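You operate a simulated robot arm through the tools that you are given. There is no shell and no other tool.

The job below is to be done with a simulated robot arm. You get a single attempt, and the scene is never put back.

Task
Press the gold sleeve into the green housing with the lever press.
Fine: grey plate to SLEEVE, knob to FREE; at the end lever up, plate out, the housing still on it.

It is judged by the outcome, as a careful person would: the job done as asked, and still so three seconds after it is handed in. It fails if anything else is knocked over, pushed out of place, dropped, spilled or broken.

Robot
A 6-joint arm with a two-finger parallel gripper, fixed in place. Base frame: the origin is on the floor under the middle of its stand, x ahead of it, y to its left, z up; the work surface is at about z = 906. Units: mm, degrees, N and s.
With the tool pointing down near the work surface it reaches from about 240 to 620 mm from the base axis. Its first joint turns from -66.0 to 66.0 degrees. Payload 2.7 kg.
The TCP is the grasp point between the finger pads, 23 mm short of the fingertips. In the tool frame z runs along the fingers and y along their closing line. The gripper opens to 94 mm. The fingers are 38 mm wide and 10 mm thick; the gripper's body (54 by 96 mm) begins 39 mm behind the TCP.
Orientation is that of the tool frame in the base frame, as a unit quaternion [x, y, z, w]. With the fingers straight down and closing along the base's y, the tool's x points along the base's -x, its y along +y and its z along -z.

Tools
- The arm moves only by the tool jog_arm. Its argument "targets" is a list of rows, each an object (a shift or turn left out is 0, a gripper value left out holds the last) with "slide": the shift along the base's x, y, z in m, a list of three; "rotation": the turn, a rotation vector about the base's x, y, z in degrees, a list of three; "gripper": the closure, from 0 (fully open) to 1 (shut). In form: [{"slide": [dx, dy, dz], "rotation": [rx, ry, rz], "gripper": gripper}, ...]. A call has 1 to 20 rows; each row is the pose to reach, as a shift and turn from the pose commanded when the call began. Each row takes 0.2 s and may step no farther than 50 mm and 8.6 degrees from the row before; otherwise, or with a gripper value out of range, the whole call is refused. Where a pose cannot be reached the arm comes as near as it can. A force on the tool above 90 N (or 10 N above the force at the start of the call, whichever is more), or a blocked arm, ends the call early, and 0.2 s more pass. The fingers move at their own pace (about 45 mm/s each) and stop on an object; they squeeze with about 41 N. The grip force told is the motor's: it shows also when the fingers shut on nothing. Time passes only in rows, and 0.2 s behind the last, so rows that repeat a pose let the fingers close. The reply holds the time, the measured pose of the TCP, the force on the tool along the base axes, the opening and the grip force, in the units named above and with some noise, with the torque about the TCP (base axes, N m) and any sound that the robot's microphone picked up.
- Cameras (640 x 400 px; columns grow to the right, rows downward): "scene" is fixed at [71.1, -431, 1405.7]; the picture's right is [0.80, -0.60, 0.00], its down [-0.34, -0.45, -0.83] and it looks along [0.50, 0.66, -0.56] (base axes); focal length 214 px, centre (320, 200). "wrist" rides on the gripper at [86, 16, -74] in the tool frame; the picture's right is [-0.18, 0.98, 0.00], its down [-0.58, -0.11, -0.81] and it looks along [-0.79, -0.15, 0.59] (tool axes); focal length 243 px, centre (320, 200). There is no depth. A picture from a camera that has moved, and an enlarged one, comes with that camera's place and axes in the base frame and with its lens.
- grab_frame(camera): a new picture of that camera. The clock stands still meanwhile.
- inspect(camera, box): a new picture of the part [left, top, right, bottom] of that camera's present view, enlarged. The clock stands still meanwhile.
- job_done(): hands the job in; it is judged then, once.

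Places have to be worked out from the pictures, the camera data and where the tool is seen. Open the gripper and draw the arm clear of the work before you hand the job in, unless the task says otherwise.

The tools are called as a command line: name --argument value ..., lists and objects as JSON in quotes. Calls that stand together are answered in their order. jog_arm: Moves the arm, as the interface text tells. Its arguments: {"type":"object","properties":{"targets":{"type":"array"}},"required":["targets"]} The other tools are called the same way: grab_frame (camera) takes a picture; inspect (camera, box) takes an enlarged picture of a part of a camera's view; job_done () hands the job in.

At the start:

```text
t: 0.0
tcp_pos: [275.7, 100.4, 1342.5]
tcp_rot: [0.001, 1.0, 0.0, 0.0]
ft_force: [-0.3, 0.0, -0.2]
wrist_torque: [-0.02, 0.0, 0.0]
gripper_width: 94.0
grip_force: 0.1
```

scene: 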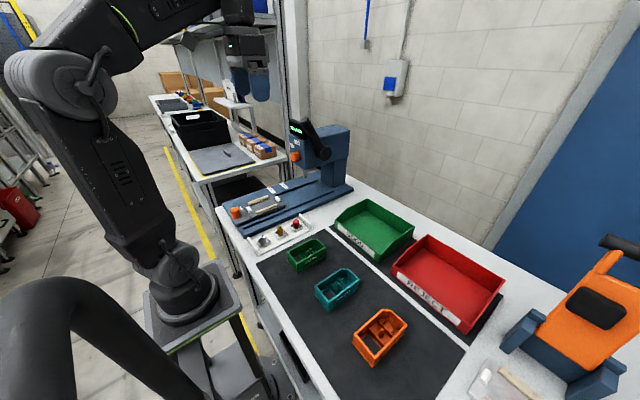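
wrist: 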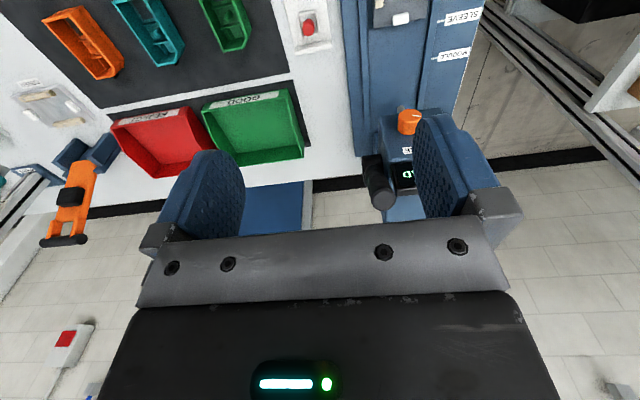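

I start by enlarging the press area and the parts in the scene picture to see what is where.

inspect --camera "scene" --box '[210, 110, 370, 210]'

inspect --camera "scene" --box '[220, 170, 420, 295]'

inspect --camera "scene" --box '[215, 175, 315, 255]'

inspect --camera "wrist" --box '[280, 0, 520, 150]'

```text
4.00 times, centred on (290, 160) of scene
camera zoom: at [71.1, -431.0, 1405.7], right [0.8, -0.6, 0.0], down [-0.34, -0.45, -0.83], along [0.5, 0.66, -0.56], focal length 858 px, centre (440, 360)
```

zoom: 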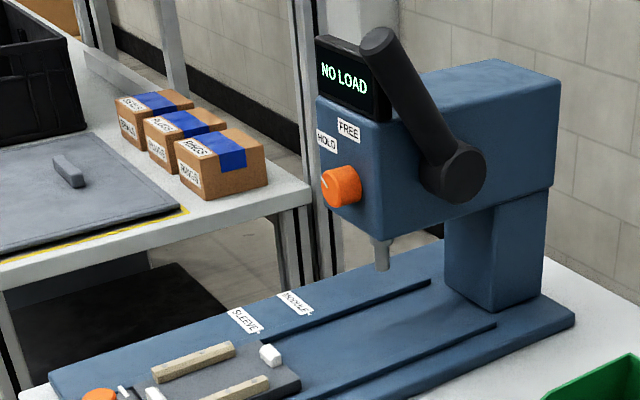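

```text
3.20 times, centred on (320, 232) of scene
camera zoom: at [71.1, -431.0, 1405.7], right [0.8, -0.6, 0.0], down [-0.34, -0.45, -0.83], along [0.5, 0.66, -0.56], focal length 686 px, centre (320, 96)
```

zoom: 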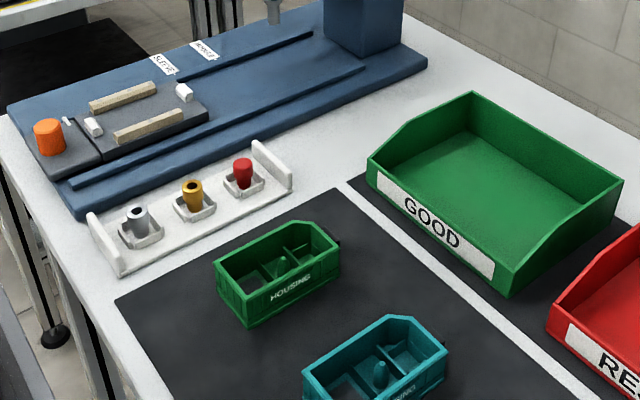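

```text
5.00 times, centred on (265, 215) of scene
camera zoom: at [71.1, -431.0, 1405.7], right [0.8, -0.6, 0.0], down [-0.34, -0.45, -0.83], along [0.5, 0.66, -0.56], focal length 1072 px, centre (595, 125)
```

zoom: 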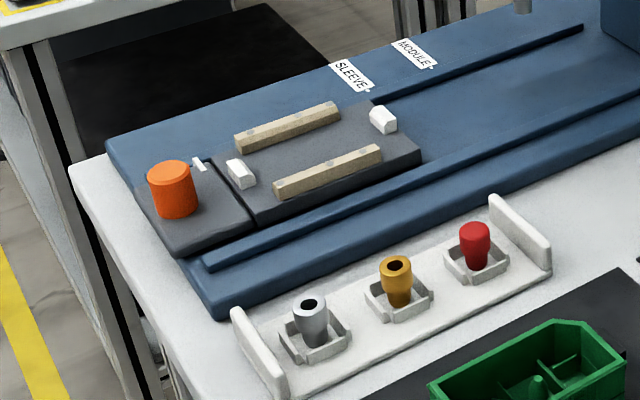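

```text
2.67 times, centred on (400, 75) of wrist
camera zoom: at [189.2, 116.3, 1417.5], right [0.18, 0.98, 0.0], down [0.58, -0.11, 0.81], along [0.79, -0.15, -0.59], focal length 647 px, centre (107, 533)
```

zoom: 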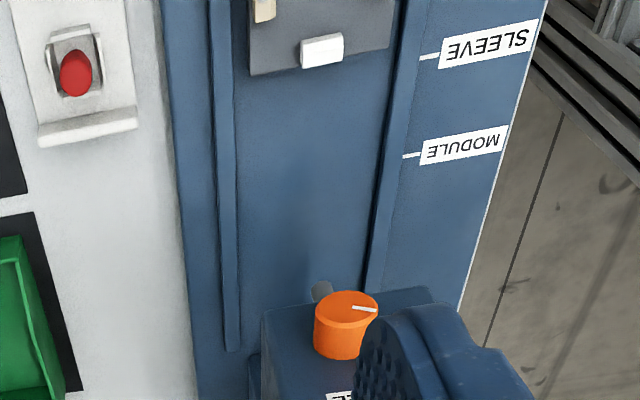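

The press head carries a HOLD/FREE knob and a lever; the plate has its handle and a nest with two rails. I zoom further on the knob, the plate and the housing to read details.

inspect --camera "scene" --box '[280, 115, 344, 155]'

inspect --camera "scene" --box '[280, 140, 328, 170]'

inspect --camera "scene" --box '[280, 230, 336, 275]'

inspect --camera "scene" --box '[225, 185, 305, 235]'

inspect --camera "wrist" --box '[360, 80, 480, 220]'

inspect --camera "wrist" --box '[180, 0, 340, 100]'

```text
10.00 times, centred on (312, 135) of scene
camera zoom: at [71.1, -431.0, 1405.7], right [0.8, -0.6, 0.0], down [-0.34, -0.45, -0.83], along [0.5, 0.66, -0.56], focal length 2145 px, centre (400, 850)
```

zoom: 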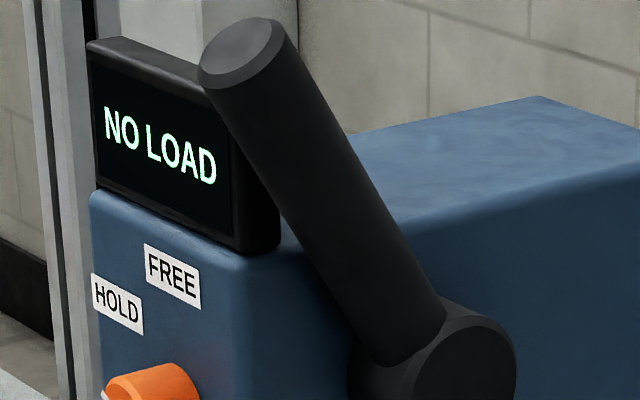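

```text
13.33 times, centred on (304, 155) of scene
camera zoom: at [71.1, -431.0, 1405.7], right [0.8, -0.6, 0.0], down [-0.34, -0.45, -0.83], along [0.5, 0.66, -0.56], focal length 2860 px, centre (533, 800)
```

zoom: 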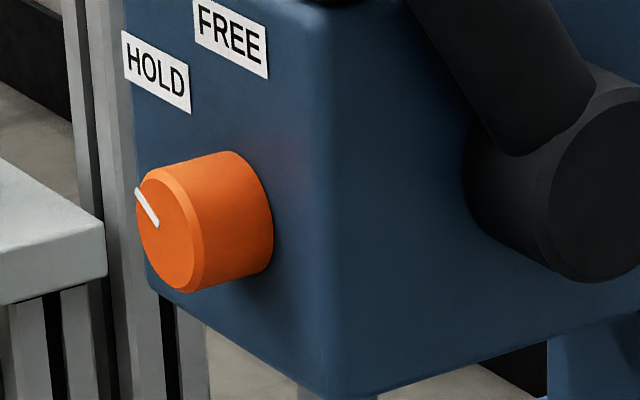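

```text
8.89 times, centred on (308, 252) of scene
camera zoom: at [71.1, -431.0, 1405.7], right [0.8, -0.6, 0.0], down [-0.34, -0.45, -0.83], along [0.5, 0.66, -0.56], focal length 1906 px, centre (427, -267)
```

zoom: 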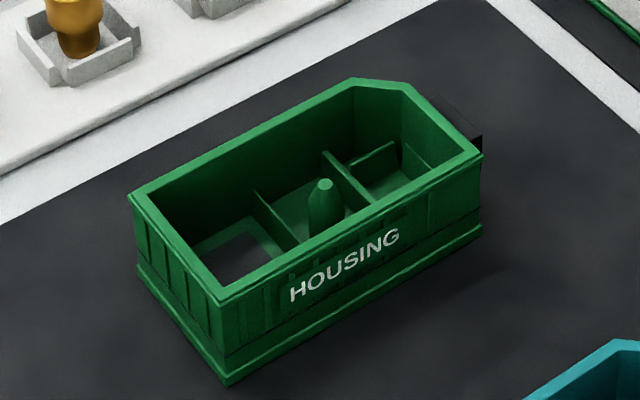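

```text
8.00 times, centred on (265, 210) of scene
camera zoom: at [71.1, -431.0, 1405.7], right [0.8, -0.6, 0.0], down [-0.34, -0.45, -0.83], along [0.5, 0.66, -0.56], focal length 1716 px, centre (760, 120)
```

zoom: 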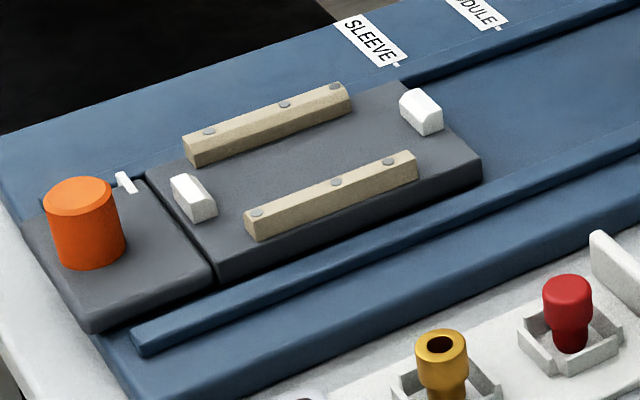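

```text
2.86 times, centred on (420, 150) of wrist
camera zoom: at [189.2, 116.3, 1417.5], right [0.18, 0.98, 0.0], down [0.58, -0.11, 0.81], along [0.79, -0.15, -0.59], focal length 693 px, centre (34, 343)
```

zoom: 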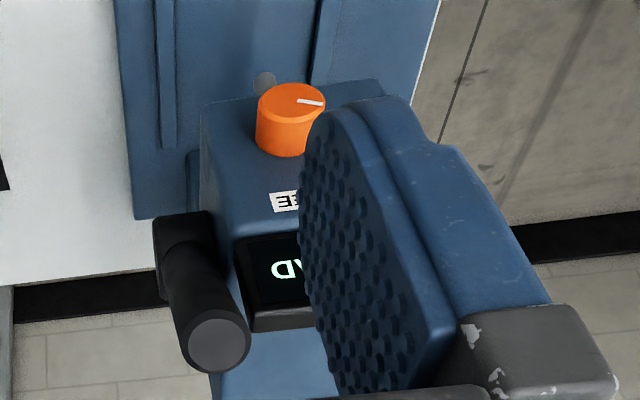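

```text
4.00 times, centred on (260, 50) of wrist
camera zoom: at [189.2, 116.3, 1417.5], right [0.18, 0.98, 0.0], down [0.58, -0.11, 0.81], along [0.79, -0.15, -0.59], focal length 970 px, centre (560, 800)
```

zoom: 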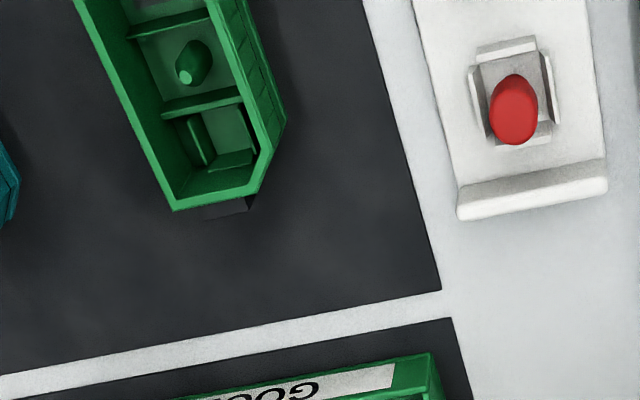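

The knob points to HOLD, the plate is pulled out with its handle nearest the robot, and the gold sleeve sits in the middle pocket of the white tray at about (284, 62). I lower and tilt the wrist a bit to get a closer look down at plate, tray and housing.

jog_arm --targets '[{"slide": [-0.005, -0.015, -0.03], "rotation": [0, 7, 0]}, {"slide": [-0.01, -0.03, -0.06], "rotation": [0, 14, 0]}, {"slide": [-0.015, -0.045, -0.09], "rotation": [0, 21, 0]}, {"slide": [-0.02, -0.06, -0.12], "rotation": [0, 28, 0]}]'

```text
t: 1.0
tcp_pos: [254.7, 38.4, 1223.0]
tcp_rot: [-0.001, 0.97, 0.0, -0.242]
ft_force: [-0.5, -0.4, 0.4]
wrist_torque: [0.0, 0.0, 0.0]
gripper_width: 94.0
grip_force: 0.0
```

The arm reached the viewing pose; now I take a wrist picture.

grab_frame --camera "wrist"

inspect --camera "wrist" --box '[400, 0, 640, 150]'

inspect --camera "wrist" --box '[200, 0, 440, 150]'

```text
taken
camera wrist: at [213.6, 55.2, 1329.4], right [0.16, 0.98, -0.09], down [0.89, -0.11, 0.44], along [0.42, -0.15, -0.9], focal length 243 px, centre (320, 200)
```

wrist: 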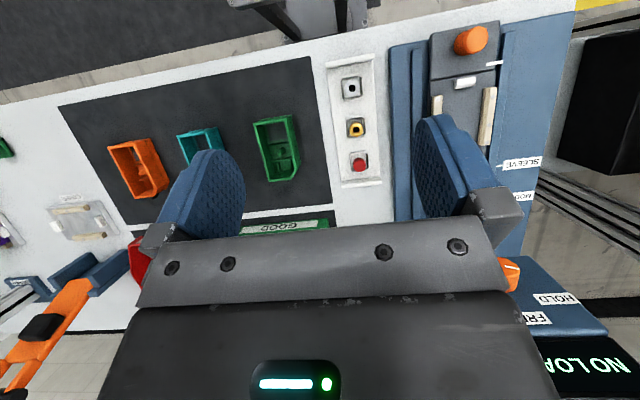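

```text
2.67 times, centred on (520, 75) of wrist
camera zoom: at [213.6, 55.2, 1329.4], right [0.16, 0.98, -0.09], down [0.89, -0.11, 0.44], along [0.42, -0.15, -0.9], focal length 647 px, centre (-213, 533)
```

zoom: 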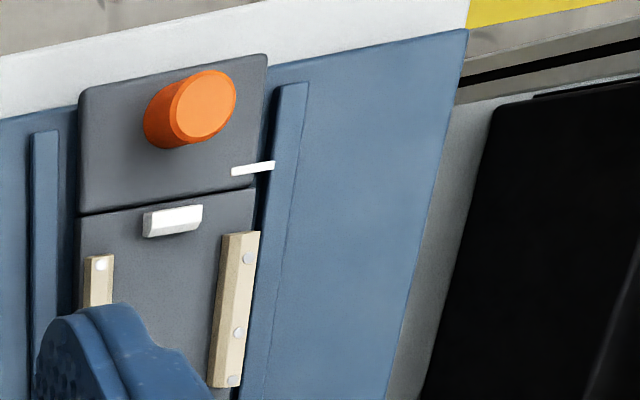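

```text
2.67 times, centred on (320, 75) of wrist
camera zoom: at [213.6, 55.2, 1329.4], right [0.16, 0.98, -0.09], down [0.89, -0.11, 0.44], along [0.42, -0.15, -0.9], focal length 647 px, centre (320, 533)
```

zoom: 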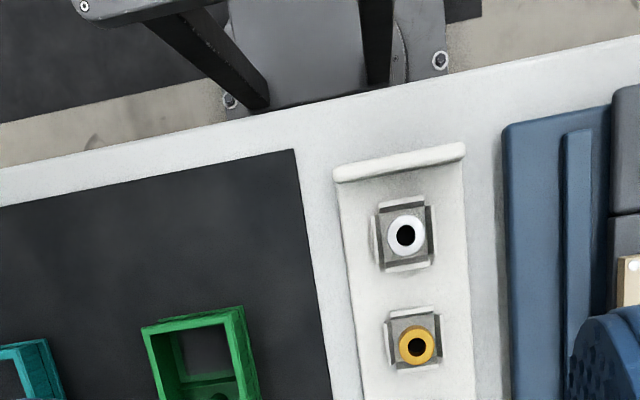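

The plate's index is a white bar at its +y edge, near x≈226, and the SLEEVE tick lies roughly 150 mm farther in. I shift the wrist over to the press (y≈200) for a clear view of the plate, the nest, the ticks and the ram.

jog_arm --targets '[{"slide": [0, 0.04, 0]}, {"slide": [0, 0.085, 0]}, {"slide": [0, 0.13, 0]}, {"slide": [0, 0.165, 0]}]'

grab_frame --camera "wrist"

inspect --camera "wrist" --box '[240, 0, 440, 125]'

inspect --camera "wrist" --box '[240, 110, 440, 235]'

```text
t: 2.0
tcp_pos: [256.7, 205.2, 1222.2]
tcp_rot: [0.001, 0.97, 0.001, -0.242]
ft_force: [0.3, 0.2, -0.1]
wrist_torque: [0.03, 0.0, -0.03]
gripper_width: 94.1
grip_force: 0.1
```

```text
taken
camera wrist: at [213.7, 220.9, 1330.0], right [0.16, 0.98, -0.09], down [0.89, -0.11, 0.44], along [0.42, -0.15, -0.89], focal length 243 px, centre (320, 200)
```

wrist: 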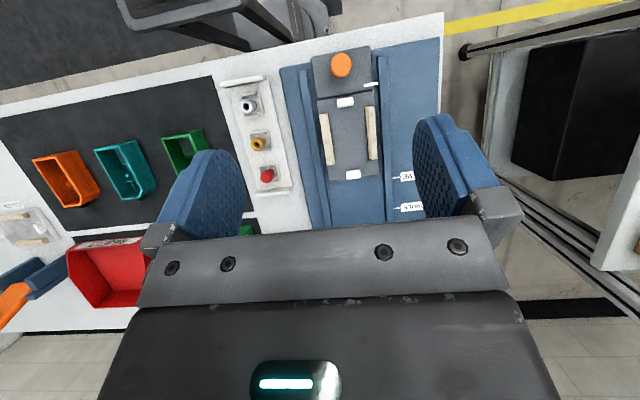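

```text
3.20 times, centred on (340, 62) of wrist
camera zoom: at [213.7, 220.9, 1330.0], right [0.16, 0.98, -0.09], down [0.89, -0.11, 0.44], along [0.42, -0.15, -0.89], focal length 776 px, centre (256, 640)
```

zoom: 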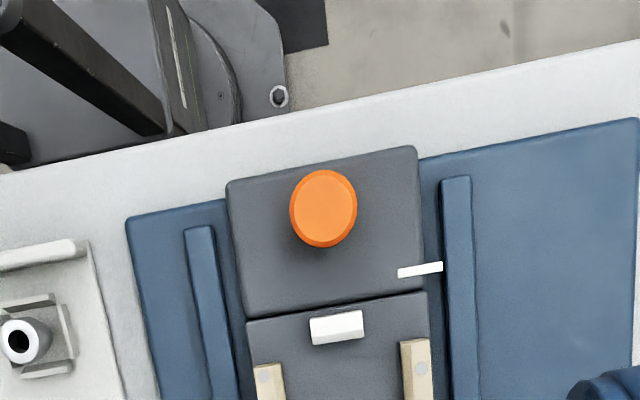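

```text
3.20 times, centred on (340, 172) of wrist
camera zoom: at [213.7, 220.9, 1330.0], right [0.16, 0.98, -0.09], down [0.89, -0.11, 0.44], along [0.42, -0.15, -0.89], focal length 776 px, centre (256, 288)
```

zoom: 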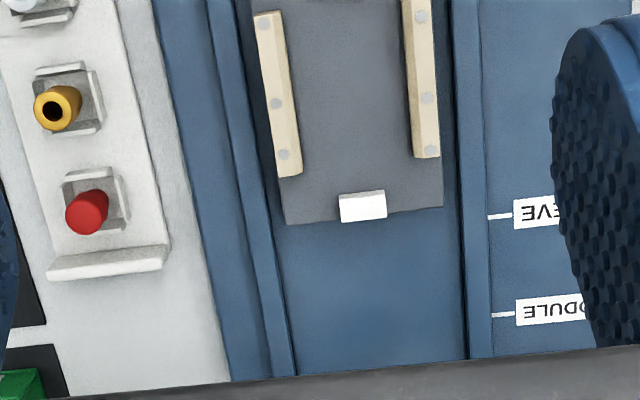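

Index bar sits near x≈225, SLEEVE tick near x≈378, and the nest gap runs x≈249–350, y centre ≈220. Before deciding where the sleeve goes I want a close look into the green housing, so I move the wrist over it.

jog_arm --targets '[{"slide": [0.0, -0.05, -0.01]}, {"slide": [0.0, -0.1, -0.02]}, {"slide": [0.0, -0.15, -0.03]}, {"slide": [0.0, -0.2, -0.04]}, {"slide": [0.0, -0.25, -0.05]}, {"slide": [0.0, -0.28, -0.06]}]'

grab_frame --camera "wrist"

inspect --camera "wrist" --box '[280, 60, 400, 135]'

inspect --camera "wrist" --box '[360, 20, 460, 120]'

```text
refused: row 1 steps farther than a row can; nothing moved
```

```text
taken
camera wrist: at [213.7, 220.9, 1330.0], right [0.16, 0.98, -0.09], down [0.89, -0.11, 0.44], along [0.42, -0.15, -0.89], focal length 243 px, centre (320, 200)
```

wrist: 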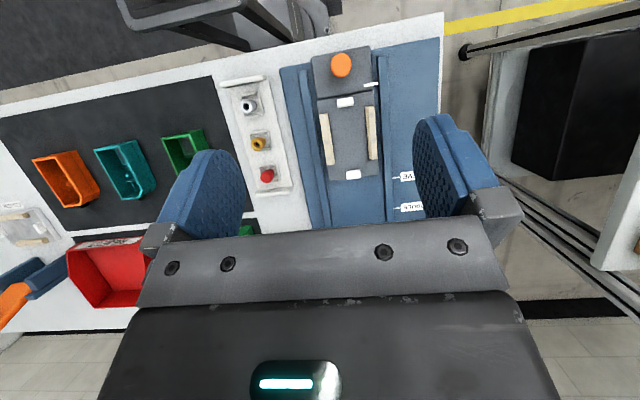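

```text
5.33 times, centred on (340, 98) of wrist
camera zoom: at [213.7, 220.9, 1330.0], right [0.16, 0.98, -0.09], down [0.89, -0.11, 0.44], along [0.42, -0.15, -0.89], focal length 1294 px, centre (213, 747)
```

zoom: 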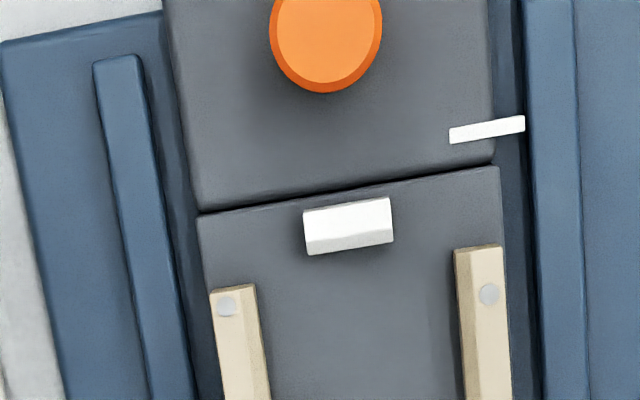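

```text
4.00 times, centred on (410, 70) of wrist
camera zoom: at [213.7, 220.9, 1330.0], right [0.16, 0.98, -0.09], down [0.89, -0.11, 0.44], along [0.42, -0.15, -0.89], focal length 970 px, centre (-40, 720)
```

zoom: 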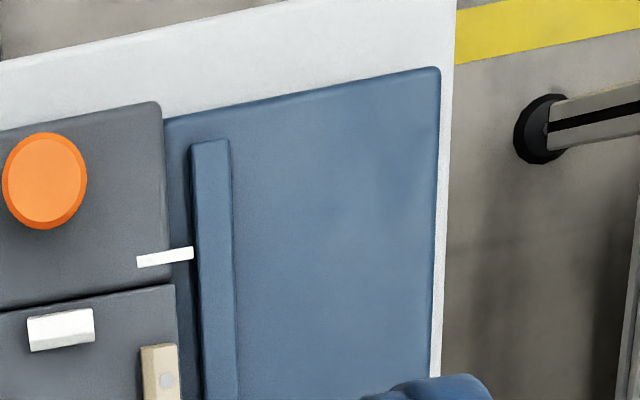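

The first row was slightly too long, so nothing moved. I repeat the shift towards the housing with shorter rows.

jog_arm --targets '[{"slide": [0.0, -0.045, -0.015]}, {"slide": [0.0, -0.09, -0.03]}, {"slide": [0.0, -0.135, -0.045]}, {"slide": [0.0, -0.18, -0.06]}, {"slide": [0.0, -0.225, -0.075]}, {"slide": [0.0, -0.265, -0.09]}, {"slide": [0.0, -0.285, -0.1]}]'

grab_frame --camera "wrist"

inspect --camera "wrist" --box '[260, 60, 420, 160]'

inspect --camera "wrist" --box '[400, 0, 560, 100]'

```text
t: 3.6
tcp_pos: [255.3, -80.5, 1121.1]
tcp_rot: [0.0, 0.97, 0.0, -0.242]
ft_force: [-0.1, 0.8, -0.4]
wrist_torque: [-0.01, 0.03, 0.02]
gripper_width: 93.9
grip_force: 0.1
```

```text
taken
camera wrist: at [214.6, -64.3, 1228.6], right [0.16, 0.98, -0.09], down [0.89, -0.11, 0.44], along [0.42, -0.15, -0.89], focal length 243 px, centre (320, 200)
```

wrist: 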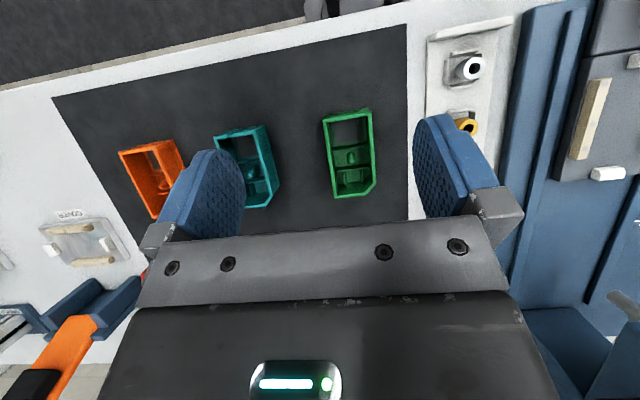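

```text
4.00 times, centred on (340, 110) of wrist
camera zoom: at [214.6, -64.3, 1228.6], right [0.16, 0.98, -0.09], down [0.89, -0.11, 0.44], along [0.42, -0.15, -0.89], focal length 970 px, centre (240, 560)
```

zoom: 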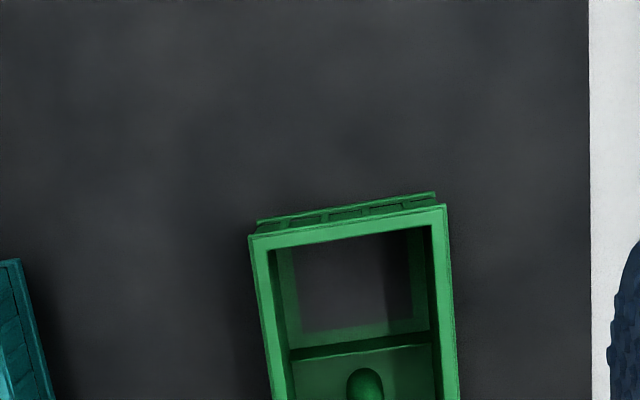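

```text
4.00 times, centred on (480, 50) of wrist
camera zoom: at [214.6, -64.3, 1228.6], right [0.16, 0.98, -0.09], down [0.89, -0.11, 0.44], along [0.42, -0.15, -0.89], focal length 970 px, centre (-320, 800)
```

zoom: 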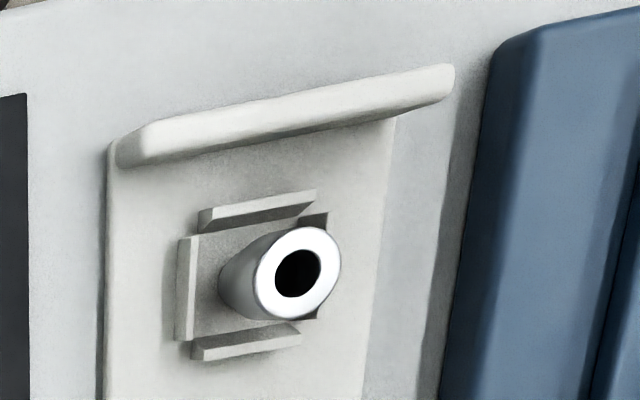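

inspect --camera "wrist" --box '[300, 95, 396, 155]'

inspect --camera "wrist" --box '[300, 145, 396, 205]'

```text
6.67 times, centred on (348, 125) of wrist
camera zoom: at [214.6, -64.3, 1228.6], right [0.16, 0.98, -0.09], down [0.89, -0.11, 0.44], along [0.42, -0.15, -0.89], focal length 1618 px, centre (133, 700)
```

zoom: 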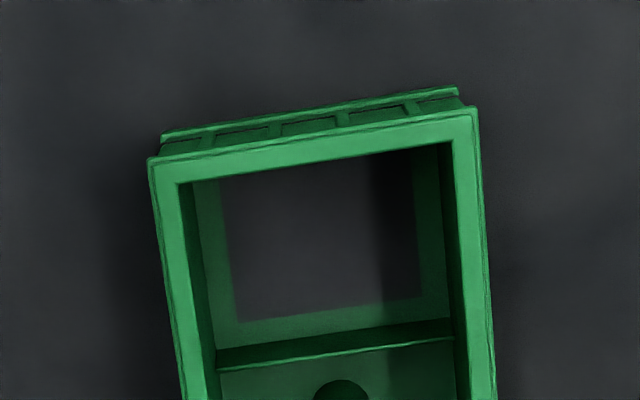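

```text
6.67 times, centred on (348, 175) of wrist
camera zoom: at [214.6, -64.3, 1228.6], right [0.16, 0.98, -0.09], down [0.89, -0.11, 0.44], along [0.42, -0.15, -0.89], focal length 1618 px, centre (133, 367)
```

zoom: 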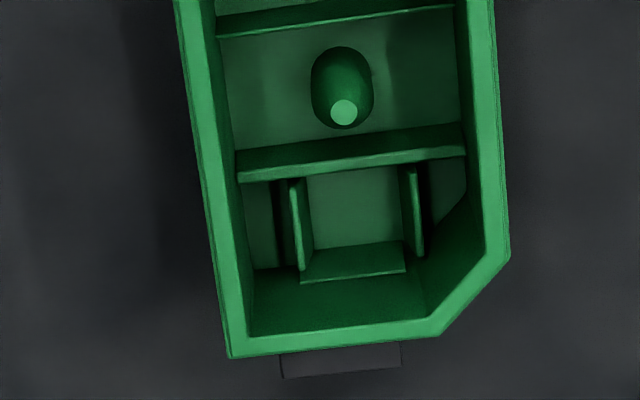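

In the housing: an open window at the −x end, a tapered post in the middle compartment, and a small three-walled pocket at the chamfered +x end. I need the ram's true x position to check how the ticks relate to the post, so I move the wrist camera to look under the press head.

jog_arm --targets '[{"slide": [0.01, 0.045, 0.01], "rotation": [0, -8, 0]}, {"slide": [0.02, 0.09, 0.01], "rotation": [0, -16, 0]}, {"slide": [0.03, 0.135, 0.01], "rotation": [0, -24, 0]}, {"slide": [0.04, 0.18, 0.005], "rotation": [0, -32, 0]}, {"slide": [0.045, 0.225, 0.0], "rotation": [0, -40, 0]}, {"slide": [0.05, 0.26, -0.01], "rotation": [0, -48, 0]}]'

grab_frame --camera "wrist"

```text
t: 5.0
tcp_pos: [305.6, 182.3, 1114.5]
tcp_rot: [0.0, 0.984, 0.001, 0.176]
ft_force: [-0.5, -0.4, 0.6]
wrist_torque: [0.01, 0.0, -0.01]
gripper_width: 94.1
grip_force: 0.1
```

```text
taken
camera wrist: at [198.7, 197.9, 1154.2], right [0.17, 0.98, 0.06], down [0.27, -0.11, 0.96], along [0.95, -0.15, -0.28], focal length 243 px, centre (320, 200)
```

wrist: 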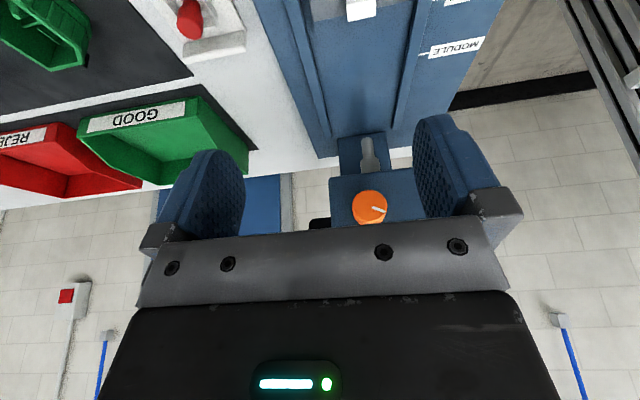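

inspect --camera "wrist" --box '[300, 100, 428, 230]'

inspect --camera "wrist" --box '[300, 0, 500, 125]'

```text
3.08 times, centred on (364, 165) of wrist
camera zoom: at [198.7, 197.9, 1154.2], right [0.17, 0.98, 0.06], down [0.27, -0.11, 0.96], along [0.95, -0.15, -0.28], focal length 746 px, centre (185, 308)
```

zoom: 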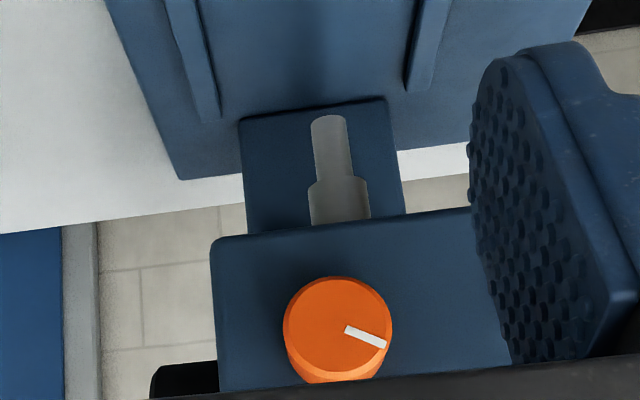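

```text
3.20 times, centred on (400, 62) of wrist
camera zoom: at [198.7, 197.9, 1154.2], right [0.17, 0.98, 0.06], down [0.27, -0.11, 0.96], along [0.95, -0.15, -0.28], focal length 776 px, centre (64, 640)
```

zoom: 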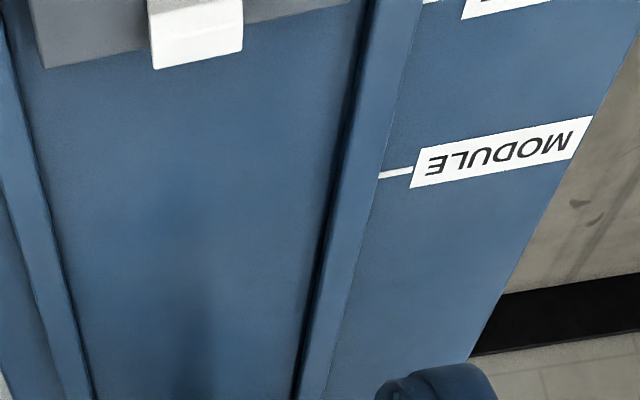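

The ram tip is near (490, 220, ~995). With the index on SLEEVE that puts the plate point x≈340 under the ram, which would be the three-walled pocket at the chamfered end of the housing rather than the middle post, so I need exact dimensions. I move the camera over the sleeve tray for a close look at the sleeve.

jog_arm --targets '[{"slide": [-0.003, -0.02, -0.01], "rotation": [0, 8, 0]}, {"slide": [-0.006, -0.04, -0.02], "rotation": [0, 16, 0]}, {"slide": [-0.009, -0.06, -0.03], "rotation": [0, 24, 0]}, {"slide": [-0.012, -0.085, -0.045], "rotation": [0, 32, 0]}, {"slide": [-0.015, -0.11, -0.06], "rotation": [0, 40, 0]}, {"slide": [-0.015, -0.127, -0.075], "rotation": [0, 48, 0]}]'

grab_frame --camera "wrist"

inspect --camera "wrist" --box '[260, 80, 420, 180]'

```text
t: 6.4
tcp_pos: [291.2, 52.8, 1037.3]
tcp_rot: [0.0, 0.97, 0.0, -0.242]
ft_force: [0.1, -1.0, -0.1]
wrist_torque: [-0.01, 0.03, 0.04]
gripper_width: 94.0
grip_force: 0.0
```

```text
taken
camera wrist: at [249.4, 69.2, 1144.9], right [0.16, 0.98, -0.09], down [0.89, -0.11, 0.44], along [0.42, -0.15, -0.9], focal length 243 px, centre (320, 200)
```

wrist: 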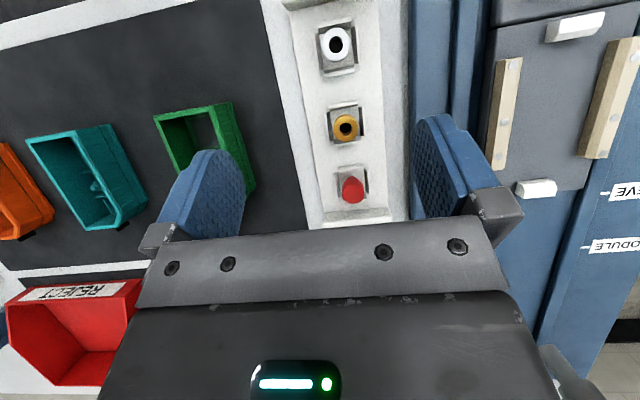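

```text
4.00 times, centred on (340, 130) of wrist
camera zoom: at [249.4, 69.2, 1144.9], right [0.16, 0.98, -0.09], down [0.89, -0.11, 0.44], along [0.42, -0.15, -0.9], focal length 970 px, centre (240, 480)
```

zoom: 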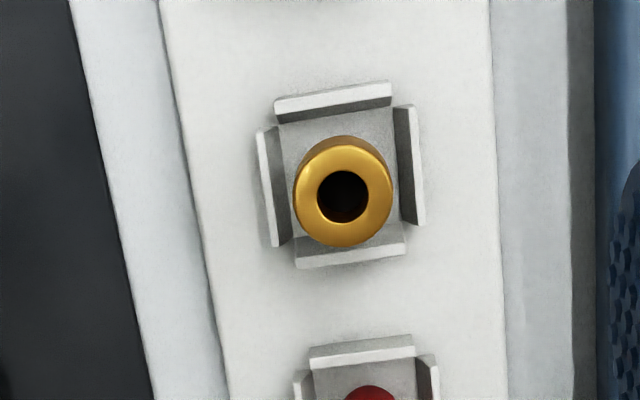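

The gold sleeve's top is at (285.6, 66.8, ~936) with OD ≈20.5 mm and bore ≈11 mm. Next I look straight into the green housing from close up.

jog_arm --targets '[{"slide": [0.005, -0.045, 0.0]}, {"slide": [0.01, -0.09, 0.0]}, {"slide": [0.015, -0.13, 0.0]}]'

grab_frame --camera "wrist"

inspect --camera "wrist" --box '[265, 80, 425, 180]'

inspect --camera "wrist" --box '[290, 120, 410, 210]'

```text
t: 7.2
tcp_pos: [306.3, -77.3, 1036.1]
tcp_rot: [0.0, 0.97, 0.0, -0.242]
ft_force: [0.2, -0.9, 0.1]
wrist_torque: [0.02, -0.04, -0.01]
gripper_width: 93.8
grip_force: 0.1
```

```text
taken
camera wrist: at [264.7, -61.0, 1144.2], right [0.16, 0.98, -0.09], down [0.89, -0.11, 0.44], along [0.42, -0.15, -0.89], focal length 243 px, centre (320, 200)
```

wrist: 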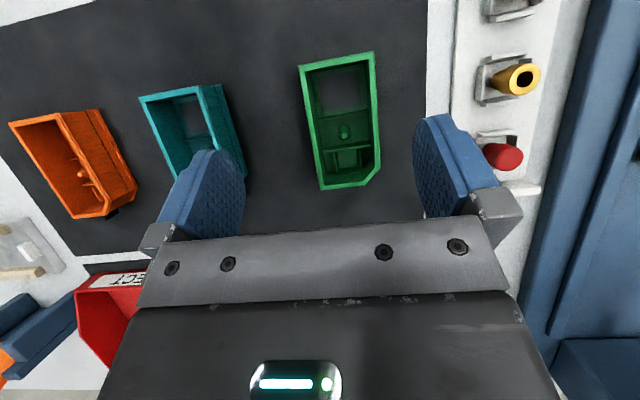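

```text
4.00 times, centred on (345, 130) of wrist
camera zoom: at [264.7, -61.0, 1144.2], right [0.16, 0.98, -0.09], down [0.89, -0.11, 0.44], along [0.42, -0.15, -0.89], focal length 970 px, centre (220, 480)
```

zoom: 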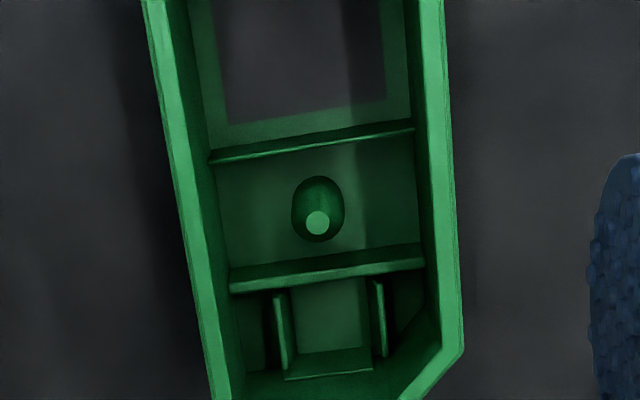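

```text
4.44 times, centred on (350, 165) of wrist
camera zoom: at [264.7, -61.0, 1144.2], right [0.16, 0.98, -0.09], down [0.89, -0.11, 0.44], along [0.42, -0.15, -0.89], focal length 1078 px, centre (187, 356)
```

zoom: 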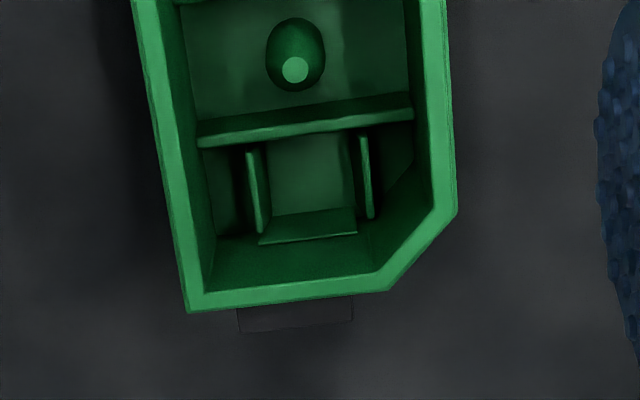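

The pocket and the post are both candidates; I inspect the sleeve's side profile and the orange twin's post from this pose.

inspect --camera "wrist" --box '[470, 50, 566, 110]'

inspect --camera "wrist" --box '[0, 100, 160, 230]'

inspect --camera "scene" --box '[280, 215, 312, 240]'

inspect --camera "scene" --box '[352, 305, 408, 350]'

```text
6.67 times, centred on (518, 80) of wrist
camera zoom: at [264.7, -61.0, 1144.2], right [0.16, 0.98, -0.09], down [0.89, -0.11, 0.44], along [0.42, -0.15, -0.89], focal length 1618 px, centre (-1000, 1000)
```

zoom: 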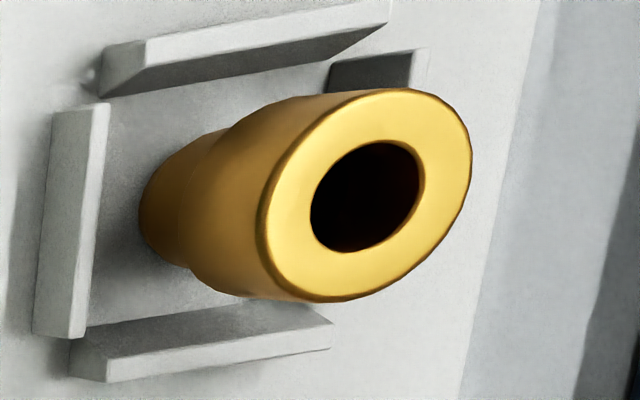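

```text
3.08 times, centred on (80, 165) of wrist
camera zoom: at [264.7, -61.0, 1144.2], right [0.16, 0.98, -0.09], down [0.89, -0.11, 0.44], along [0.42, -0.15, -0.89], focal length 746 px, centre (1058, 308)
```

zoom: 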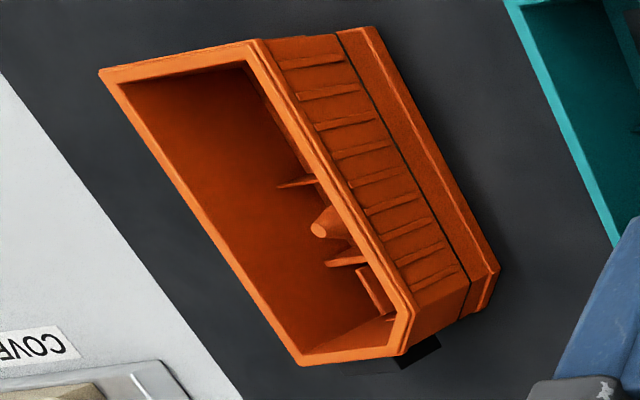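

```text
16.00 times, centred on (296, 228) of scene
camera zoom: at [71.1, -431.0, 1405.7], right [0.8, -0.6, 0.0], down [-0.34, -0.45, -0.83], along [0.5, 0.66, -0.56], focal length 3432 px, centre (704, -240)
```

zoom: 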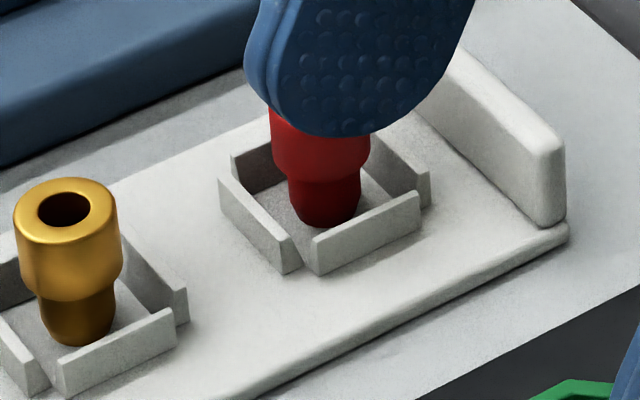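

```text
8.89 times, centred on (380, 328) of scene
camera zoom: at [71.1, -431.0, 1405.7], right [0.8, -0.6, 0.0], down [-0.34, -0.45, -0.83], along [0.5, 0.66, -0.56], focal length 1906 px, centre (-213, -933)
```

zoom: 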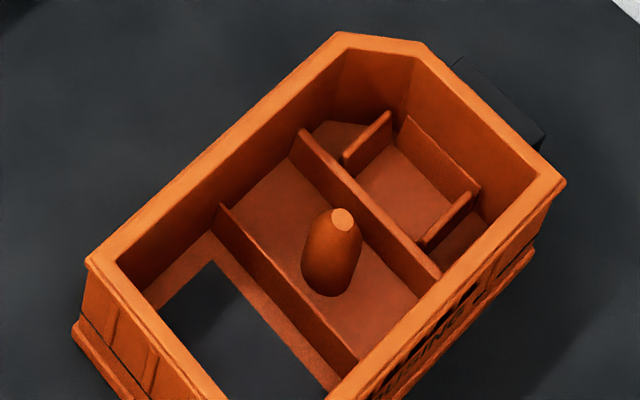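

The sleeve is a stepped part (head ≈20.5 mm, shank ≈15.5 mm, bore ≈11 mm) and the post is a tapered peg of about 12 mm at its root, so both need checking under the ram later. First I take precise pictures of the housing outline from this pose, for the pick.

inspect --camera "wrist" --box '[280, 40, 400, 115]'

inspect --camera "wrist" --box '[280, 125, 400, 200]'

inspect --camera "scene" --box '[284, 232, 332, 272]'

```text
5.33 times, centred on (340, 78) of wrist
camera zoom: at [264.7, -61.0, 1144.2], right [0.16, 0.98, -0.09], down [0.89, -0.11, 0.44], along [0.42, -0.15, -0.89], focal length 1294 px, centre (213, 853)
```

zoom: 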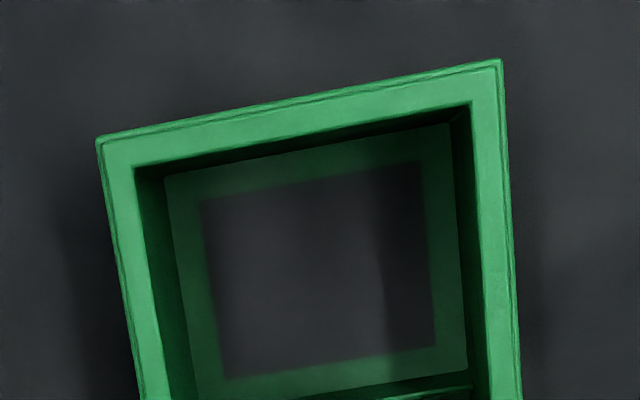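

```text
5.33 times, centred on (340, 162) of wrist
camera zoom: at [264.7, -61.0, 1144.2], right [0.16, 0.98, -0.09], down [0.89, -0.11, 0.44], along [0.42, -0.15, -0.89], focal length 1294 px, centre (213, 400)
```

zoom: 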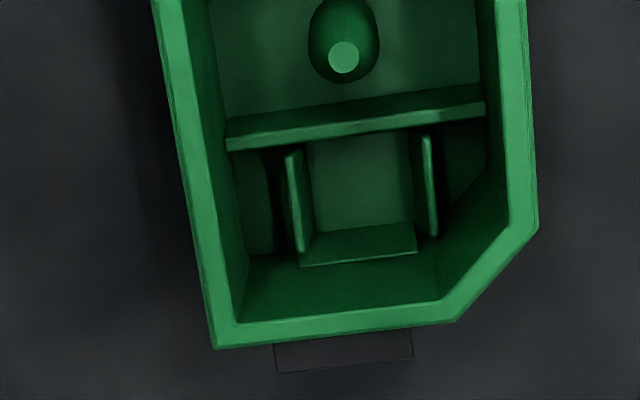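

```text
10.00 times, centred on (308, 252) of scene
camera zoom: at [71.1, -431.0, 1405.7], right [0.8, -0.6, 0.0], down [-0.34, -0.45, -0.83], along [0.5, 0.66, -0.56], focal length 2145 px, centre (440, -320)
```

zoom: 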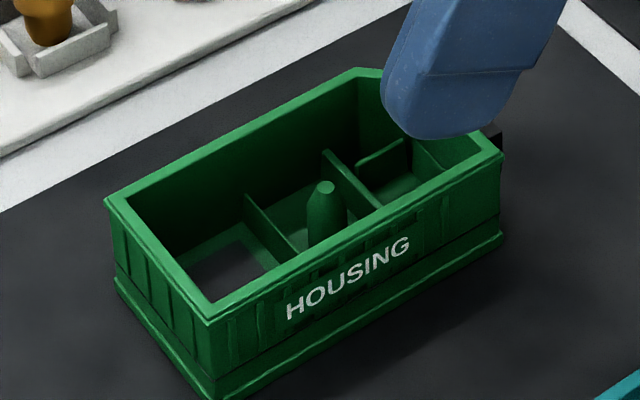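

The green housing's rim spans x 250–350, y −92.2 to −37.8 (100 × 54.4 mm, centre (300, −65), rim z≈944, yaw ≈0), post at (306, −65). Now I move over the plate nest to measure it equally precisely.

jog_arm --targets '[{"slide": [-0.005, 0.04, 0.01], "rotation": [0, -3, 0]}, {"slide": [-0.01, 0.08, 0.02], "rotation": [0, -6, 0]}, {"slide": [-0.016, 0.125, 0.03], "rotation": [0, -9, 0]}, {"slide": [-0.022, 0.17, 0.04], "rotation": [0, -12, 0]}, {"slide": [-0.028, 0.215, 0.05], "rotation": [0, -15, 0]}, {"slide": [-0.034, 0.255, 0.055], "rotation": [0, -18, 0]}, {"slide": [-0.036, 0.282, 0.055], "rotation": [0, -18, 0]}]'

grab_frame --camera "wrist"

inspect --camera "wrist" --box '[270, 20, 430, 120]'

inspect --camera "wrist" --box '[270, 100, 430, 200]'

```text
t: 8.8
tcp_pos: [269.2, 206.7, 1090.7]
tcp_rot: [-0.001, 0.996, -0.001, -0.087]
ft_force: [0.0, 0.6, -1.0]
wrist_torque: [-0.01, 0.0, 0.03]
gripper_width: 93.7
grip_force: 0.1
```

```text
taken
camera wrist: at [196.4, 222.5, 1181.6], right [0.18, 0.98, -0.03], down [0.71, -0.11, 0.69], along [0.68, -0.15, -0.72], focal length 243 px, centre (320, 200)
```

wrist: 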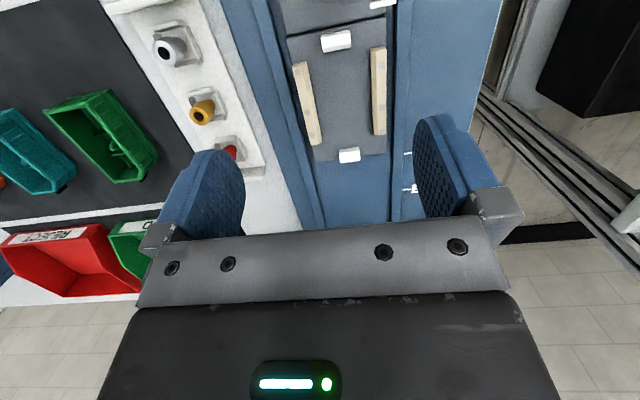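

```text
4.00 times, centred on (350, 70) of wrist
camera zoom: at [196.4, 222.5, 1181.6], right [0.18, 0.98, -0.03], down [0.71, -0.11, 0.69], along [0.68, -0.15, -0.72], focal length 970 px, centre (200, 720)
```

zoom: 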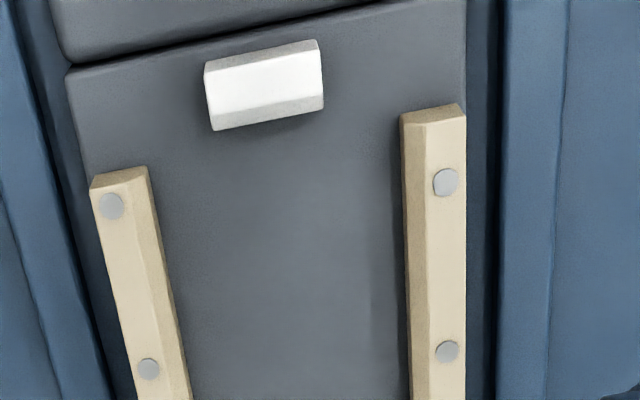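

```text
4.00 times, centred on (350, 150) of wrist
camera zoom: at [196.4, 222.5, 1181.6], right [0.18, 0.98, -0.03], down [0.71, -0.11, 0.69], along [0.68, -0.15, -0.72], focal length 970 px, centre (200, 400)
```

zoom: 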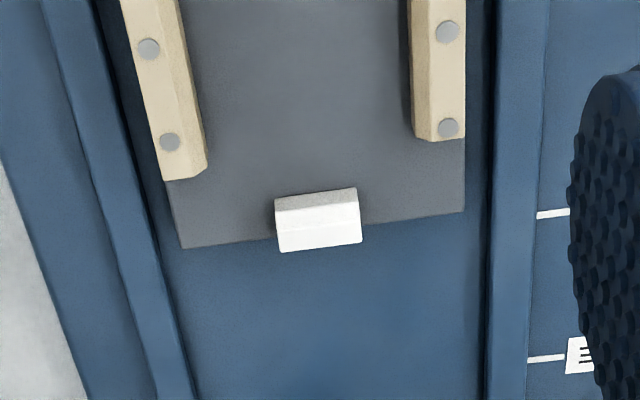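

The nest measures x 249.5–352 between stops (centre ≈300.8), y 191–248.7 between rails (centre ≈219.9), plate top z≈934.5, rail tops ≈945. I go above the green housing with the tool straight down and let it settle.

jog_arm --targets '[{"slide": [0.004, -0.04, 0.0], "rotation": [0, -2, 0]}, {"slide": [0.008, -0.08, 0.0], "rotation": [0, -4, 0]}, {"slide": [0.012, -0.12, 0.0], "rotation": [0, -6, 0]}, {"slide": [0.018, -0.165, 0.0], "rotation": [0, -8, 0]}, {"slide": [0.024, -0.21, -0.01], "rotation": [0, -10, 0]}, {"slide": [0.0303, -0.25, -0.03], "rotation": [0, -10, 0]}, {"slide": [0.0303, -0.2704, -0.0525], "rotation": [0, -10, 0]}, {"slide": [0.0303, -0.2704, -0.0525], "rotation": [0, -10, 0]}, {"slide": [0.0303, -0.2704, -0.0525], "rotation": [0, -10, 0]}]'

grab_frame --camera "wrist"

grab_frame --camera "scene"

```text
t: 10.8
tcp_pos: [299.6, -64.1, 1040.7]
tcp_rot: [0.0, 1.0, -0.001, 0.0]
ft_force: [0.1, 0.4, -0.7]
wrist_torque: [-0.01, 0.0, 0.02]
gripper_width: 93.9
grip_force: 0.0
```

```text
taken
camera wrist: at [213.4, -48.3, 1115.6], right [0.18, 0.98, 0.0], down [0.58, -0.11, 0.81], along [0.79, -0.15, -0.59], focal length 243 px, centre (320, 200)
```

wrist: 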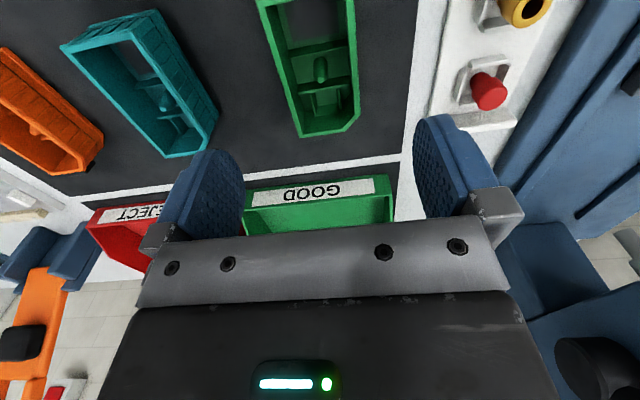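

```text
taken
```

scene: 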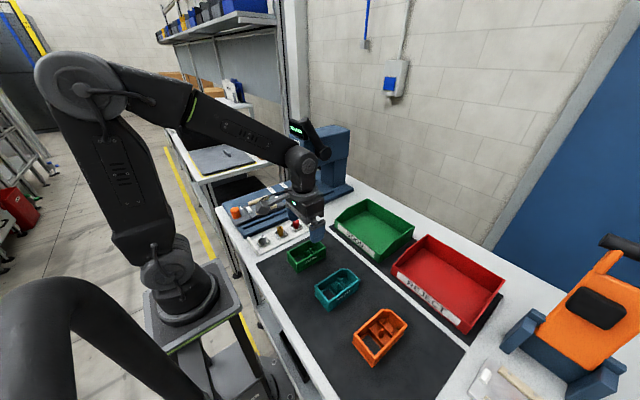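

The tool is centred over the housing (true TCP ≈ (299.5, −64.2, 1041)). I descend to fingertips at about z 922, leaving the lower part of the walls free for the nest rails, and then close.

jog_arm --targets '[{"slide": [0.0005, -0.0005, -0.045]}, {"slide": [0.0005, -0.0005, -0.08]}, {"slide": [0.0005, -0.0005, -0.096]}, {"slide": [0.0005, -0.0005, -0.096]}, {"slide": [0.0005, -0.0005, -0.096]}]'

inspect --camera "scene" --box '[264, 202, 344, 282]'

grab_frame --camera "wrist"

```text
t: 12.0
tcp_pos: [301.5, -65.2, 943.6]
tcp_rot: [0.0, 1.0, 0.0, 0.001]
ft_force: [0.7, 0.5, 0.7]
wrist_torque: [0.02, 0.02, -0.01]
gripper_width: 94.0
grip_force: 0.0
```

```text
5.00 times, centred on (304, 242) of scene
camera zoom: at [71.1, -431.0, 1405.7], right [0.8, -0.6, 0.0], down [-0.34, -0.45, -0.83], along [0.5, 0.66, -0.56], focal length 1072 px, centre (400, -10)
```

zoom: 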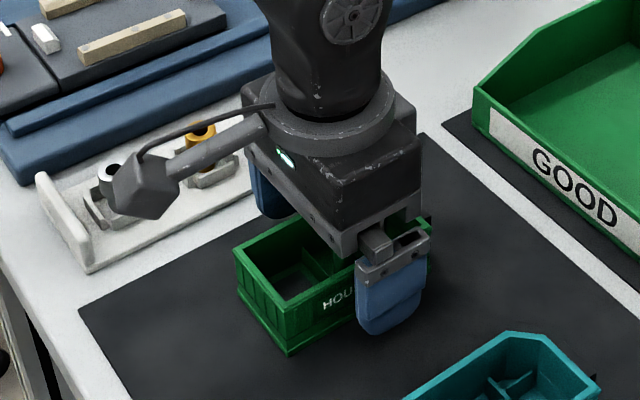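

```text
taken
camera wrist: at [214.2, -49.2, 1018.8], right [0.18, 0.98, 0.0], down [0.58, -0.11, 0.81], along [0.79, -0.15, -0.59], focal length 243 px, centre (320, 200)
```

wrist: 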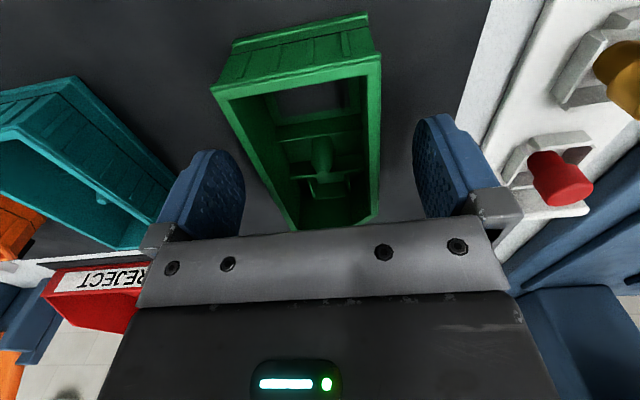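

Fingers straddle the housing at mid-length. I close on it.

jog_arm --targets '[{"gripper": 1}, {"gripper": 1}, {"gripper": 1}, {"gripper": 1}, {"gripper": 1}]'

```text
t: 13.2
tcp_pos: [300.5, -65.3, 944.6]
tcp_rot: [0.0, 1.0, 0.0, 0.001]
ft_force: [-0.1, 0.8, 0.6]
wrist_torque: [0.0, -0.08, 0.02]
gripper_width: 53.4
grip_force: 41.1
```

The gripper holds the housing (53.4 mm, 41 N). I lift it straight up and check.

jog_arm --targets '[{"slide": [0, 0, 0.01]}, {"slide": [0, 0, 0.03]}, {"slide": [0, 0, 0.06]}, {"slide": [0, 0, 0.095]}, {"slide": [0, 0, 0.095]}]'

inspect --camera "scene" --box '[244, 172, 364, 272]'

grab_frame --camera "wrist"

```text
t: 14.4
tcp_pos: [300.9, -65.6, 1040.4]
tcp_rot: [0.0, 1.0, 0.0, -0.001]
ft_force: [0.1, 0.4, -0.8]
wrist_torque: [-0.01, 0.0, -0.02]
gripper_width: 0.0
grip_force: 40.6
```

```text
4.00 times, centred on (304, 222) of scene
camera zoom: at [71.0, -431.0, 1405.7], right [0.8, -0.6, 0.0], down [-0.34, -0.45, -0.83], along [0.5, 0.66, -0.56], focal length 858 px, centre (384, 112)
```

zoom: 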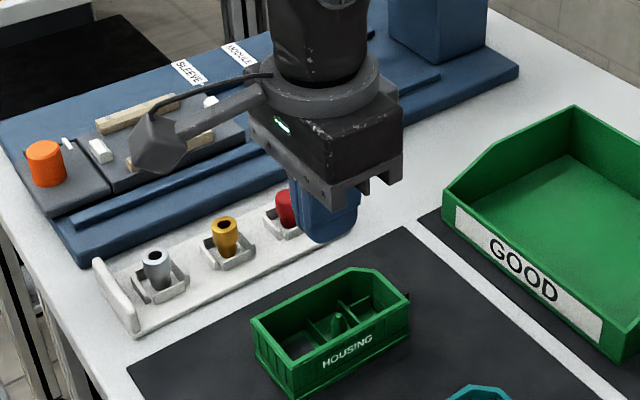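

```text
taken
camera wrist: at [214.0, -49.4, 1115.0], right [0.18, 0.98, 0.0], down [0.58, -0.11, 0.81], along [0.79, -0.15, -0.59], focal length 243 px, centre (320, 200)
```

wrist: 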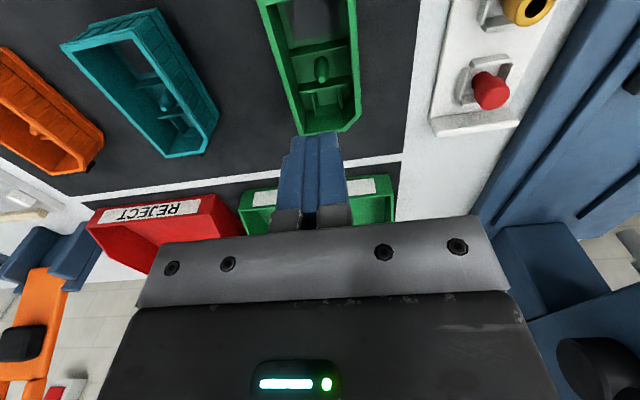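

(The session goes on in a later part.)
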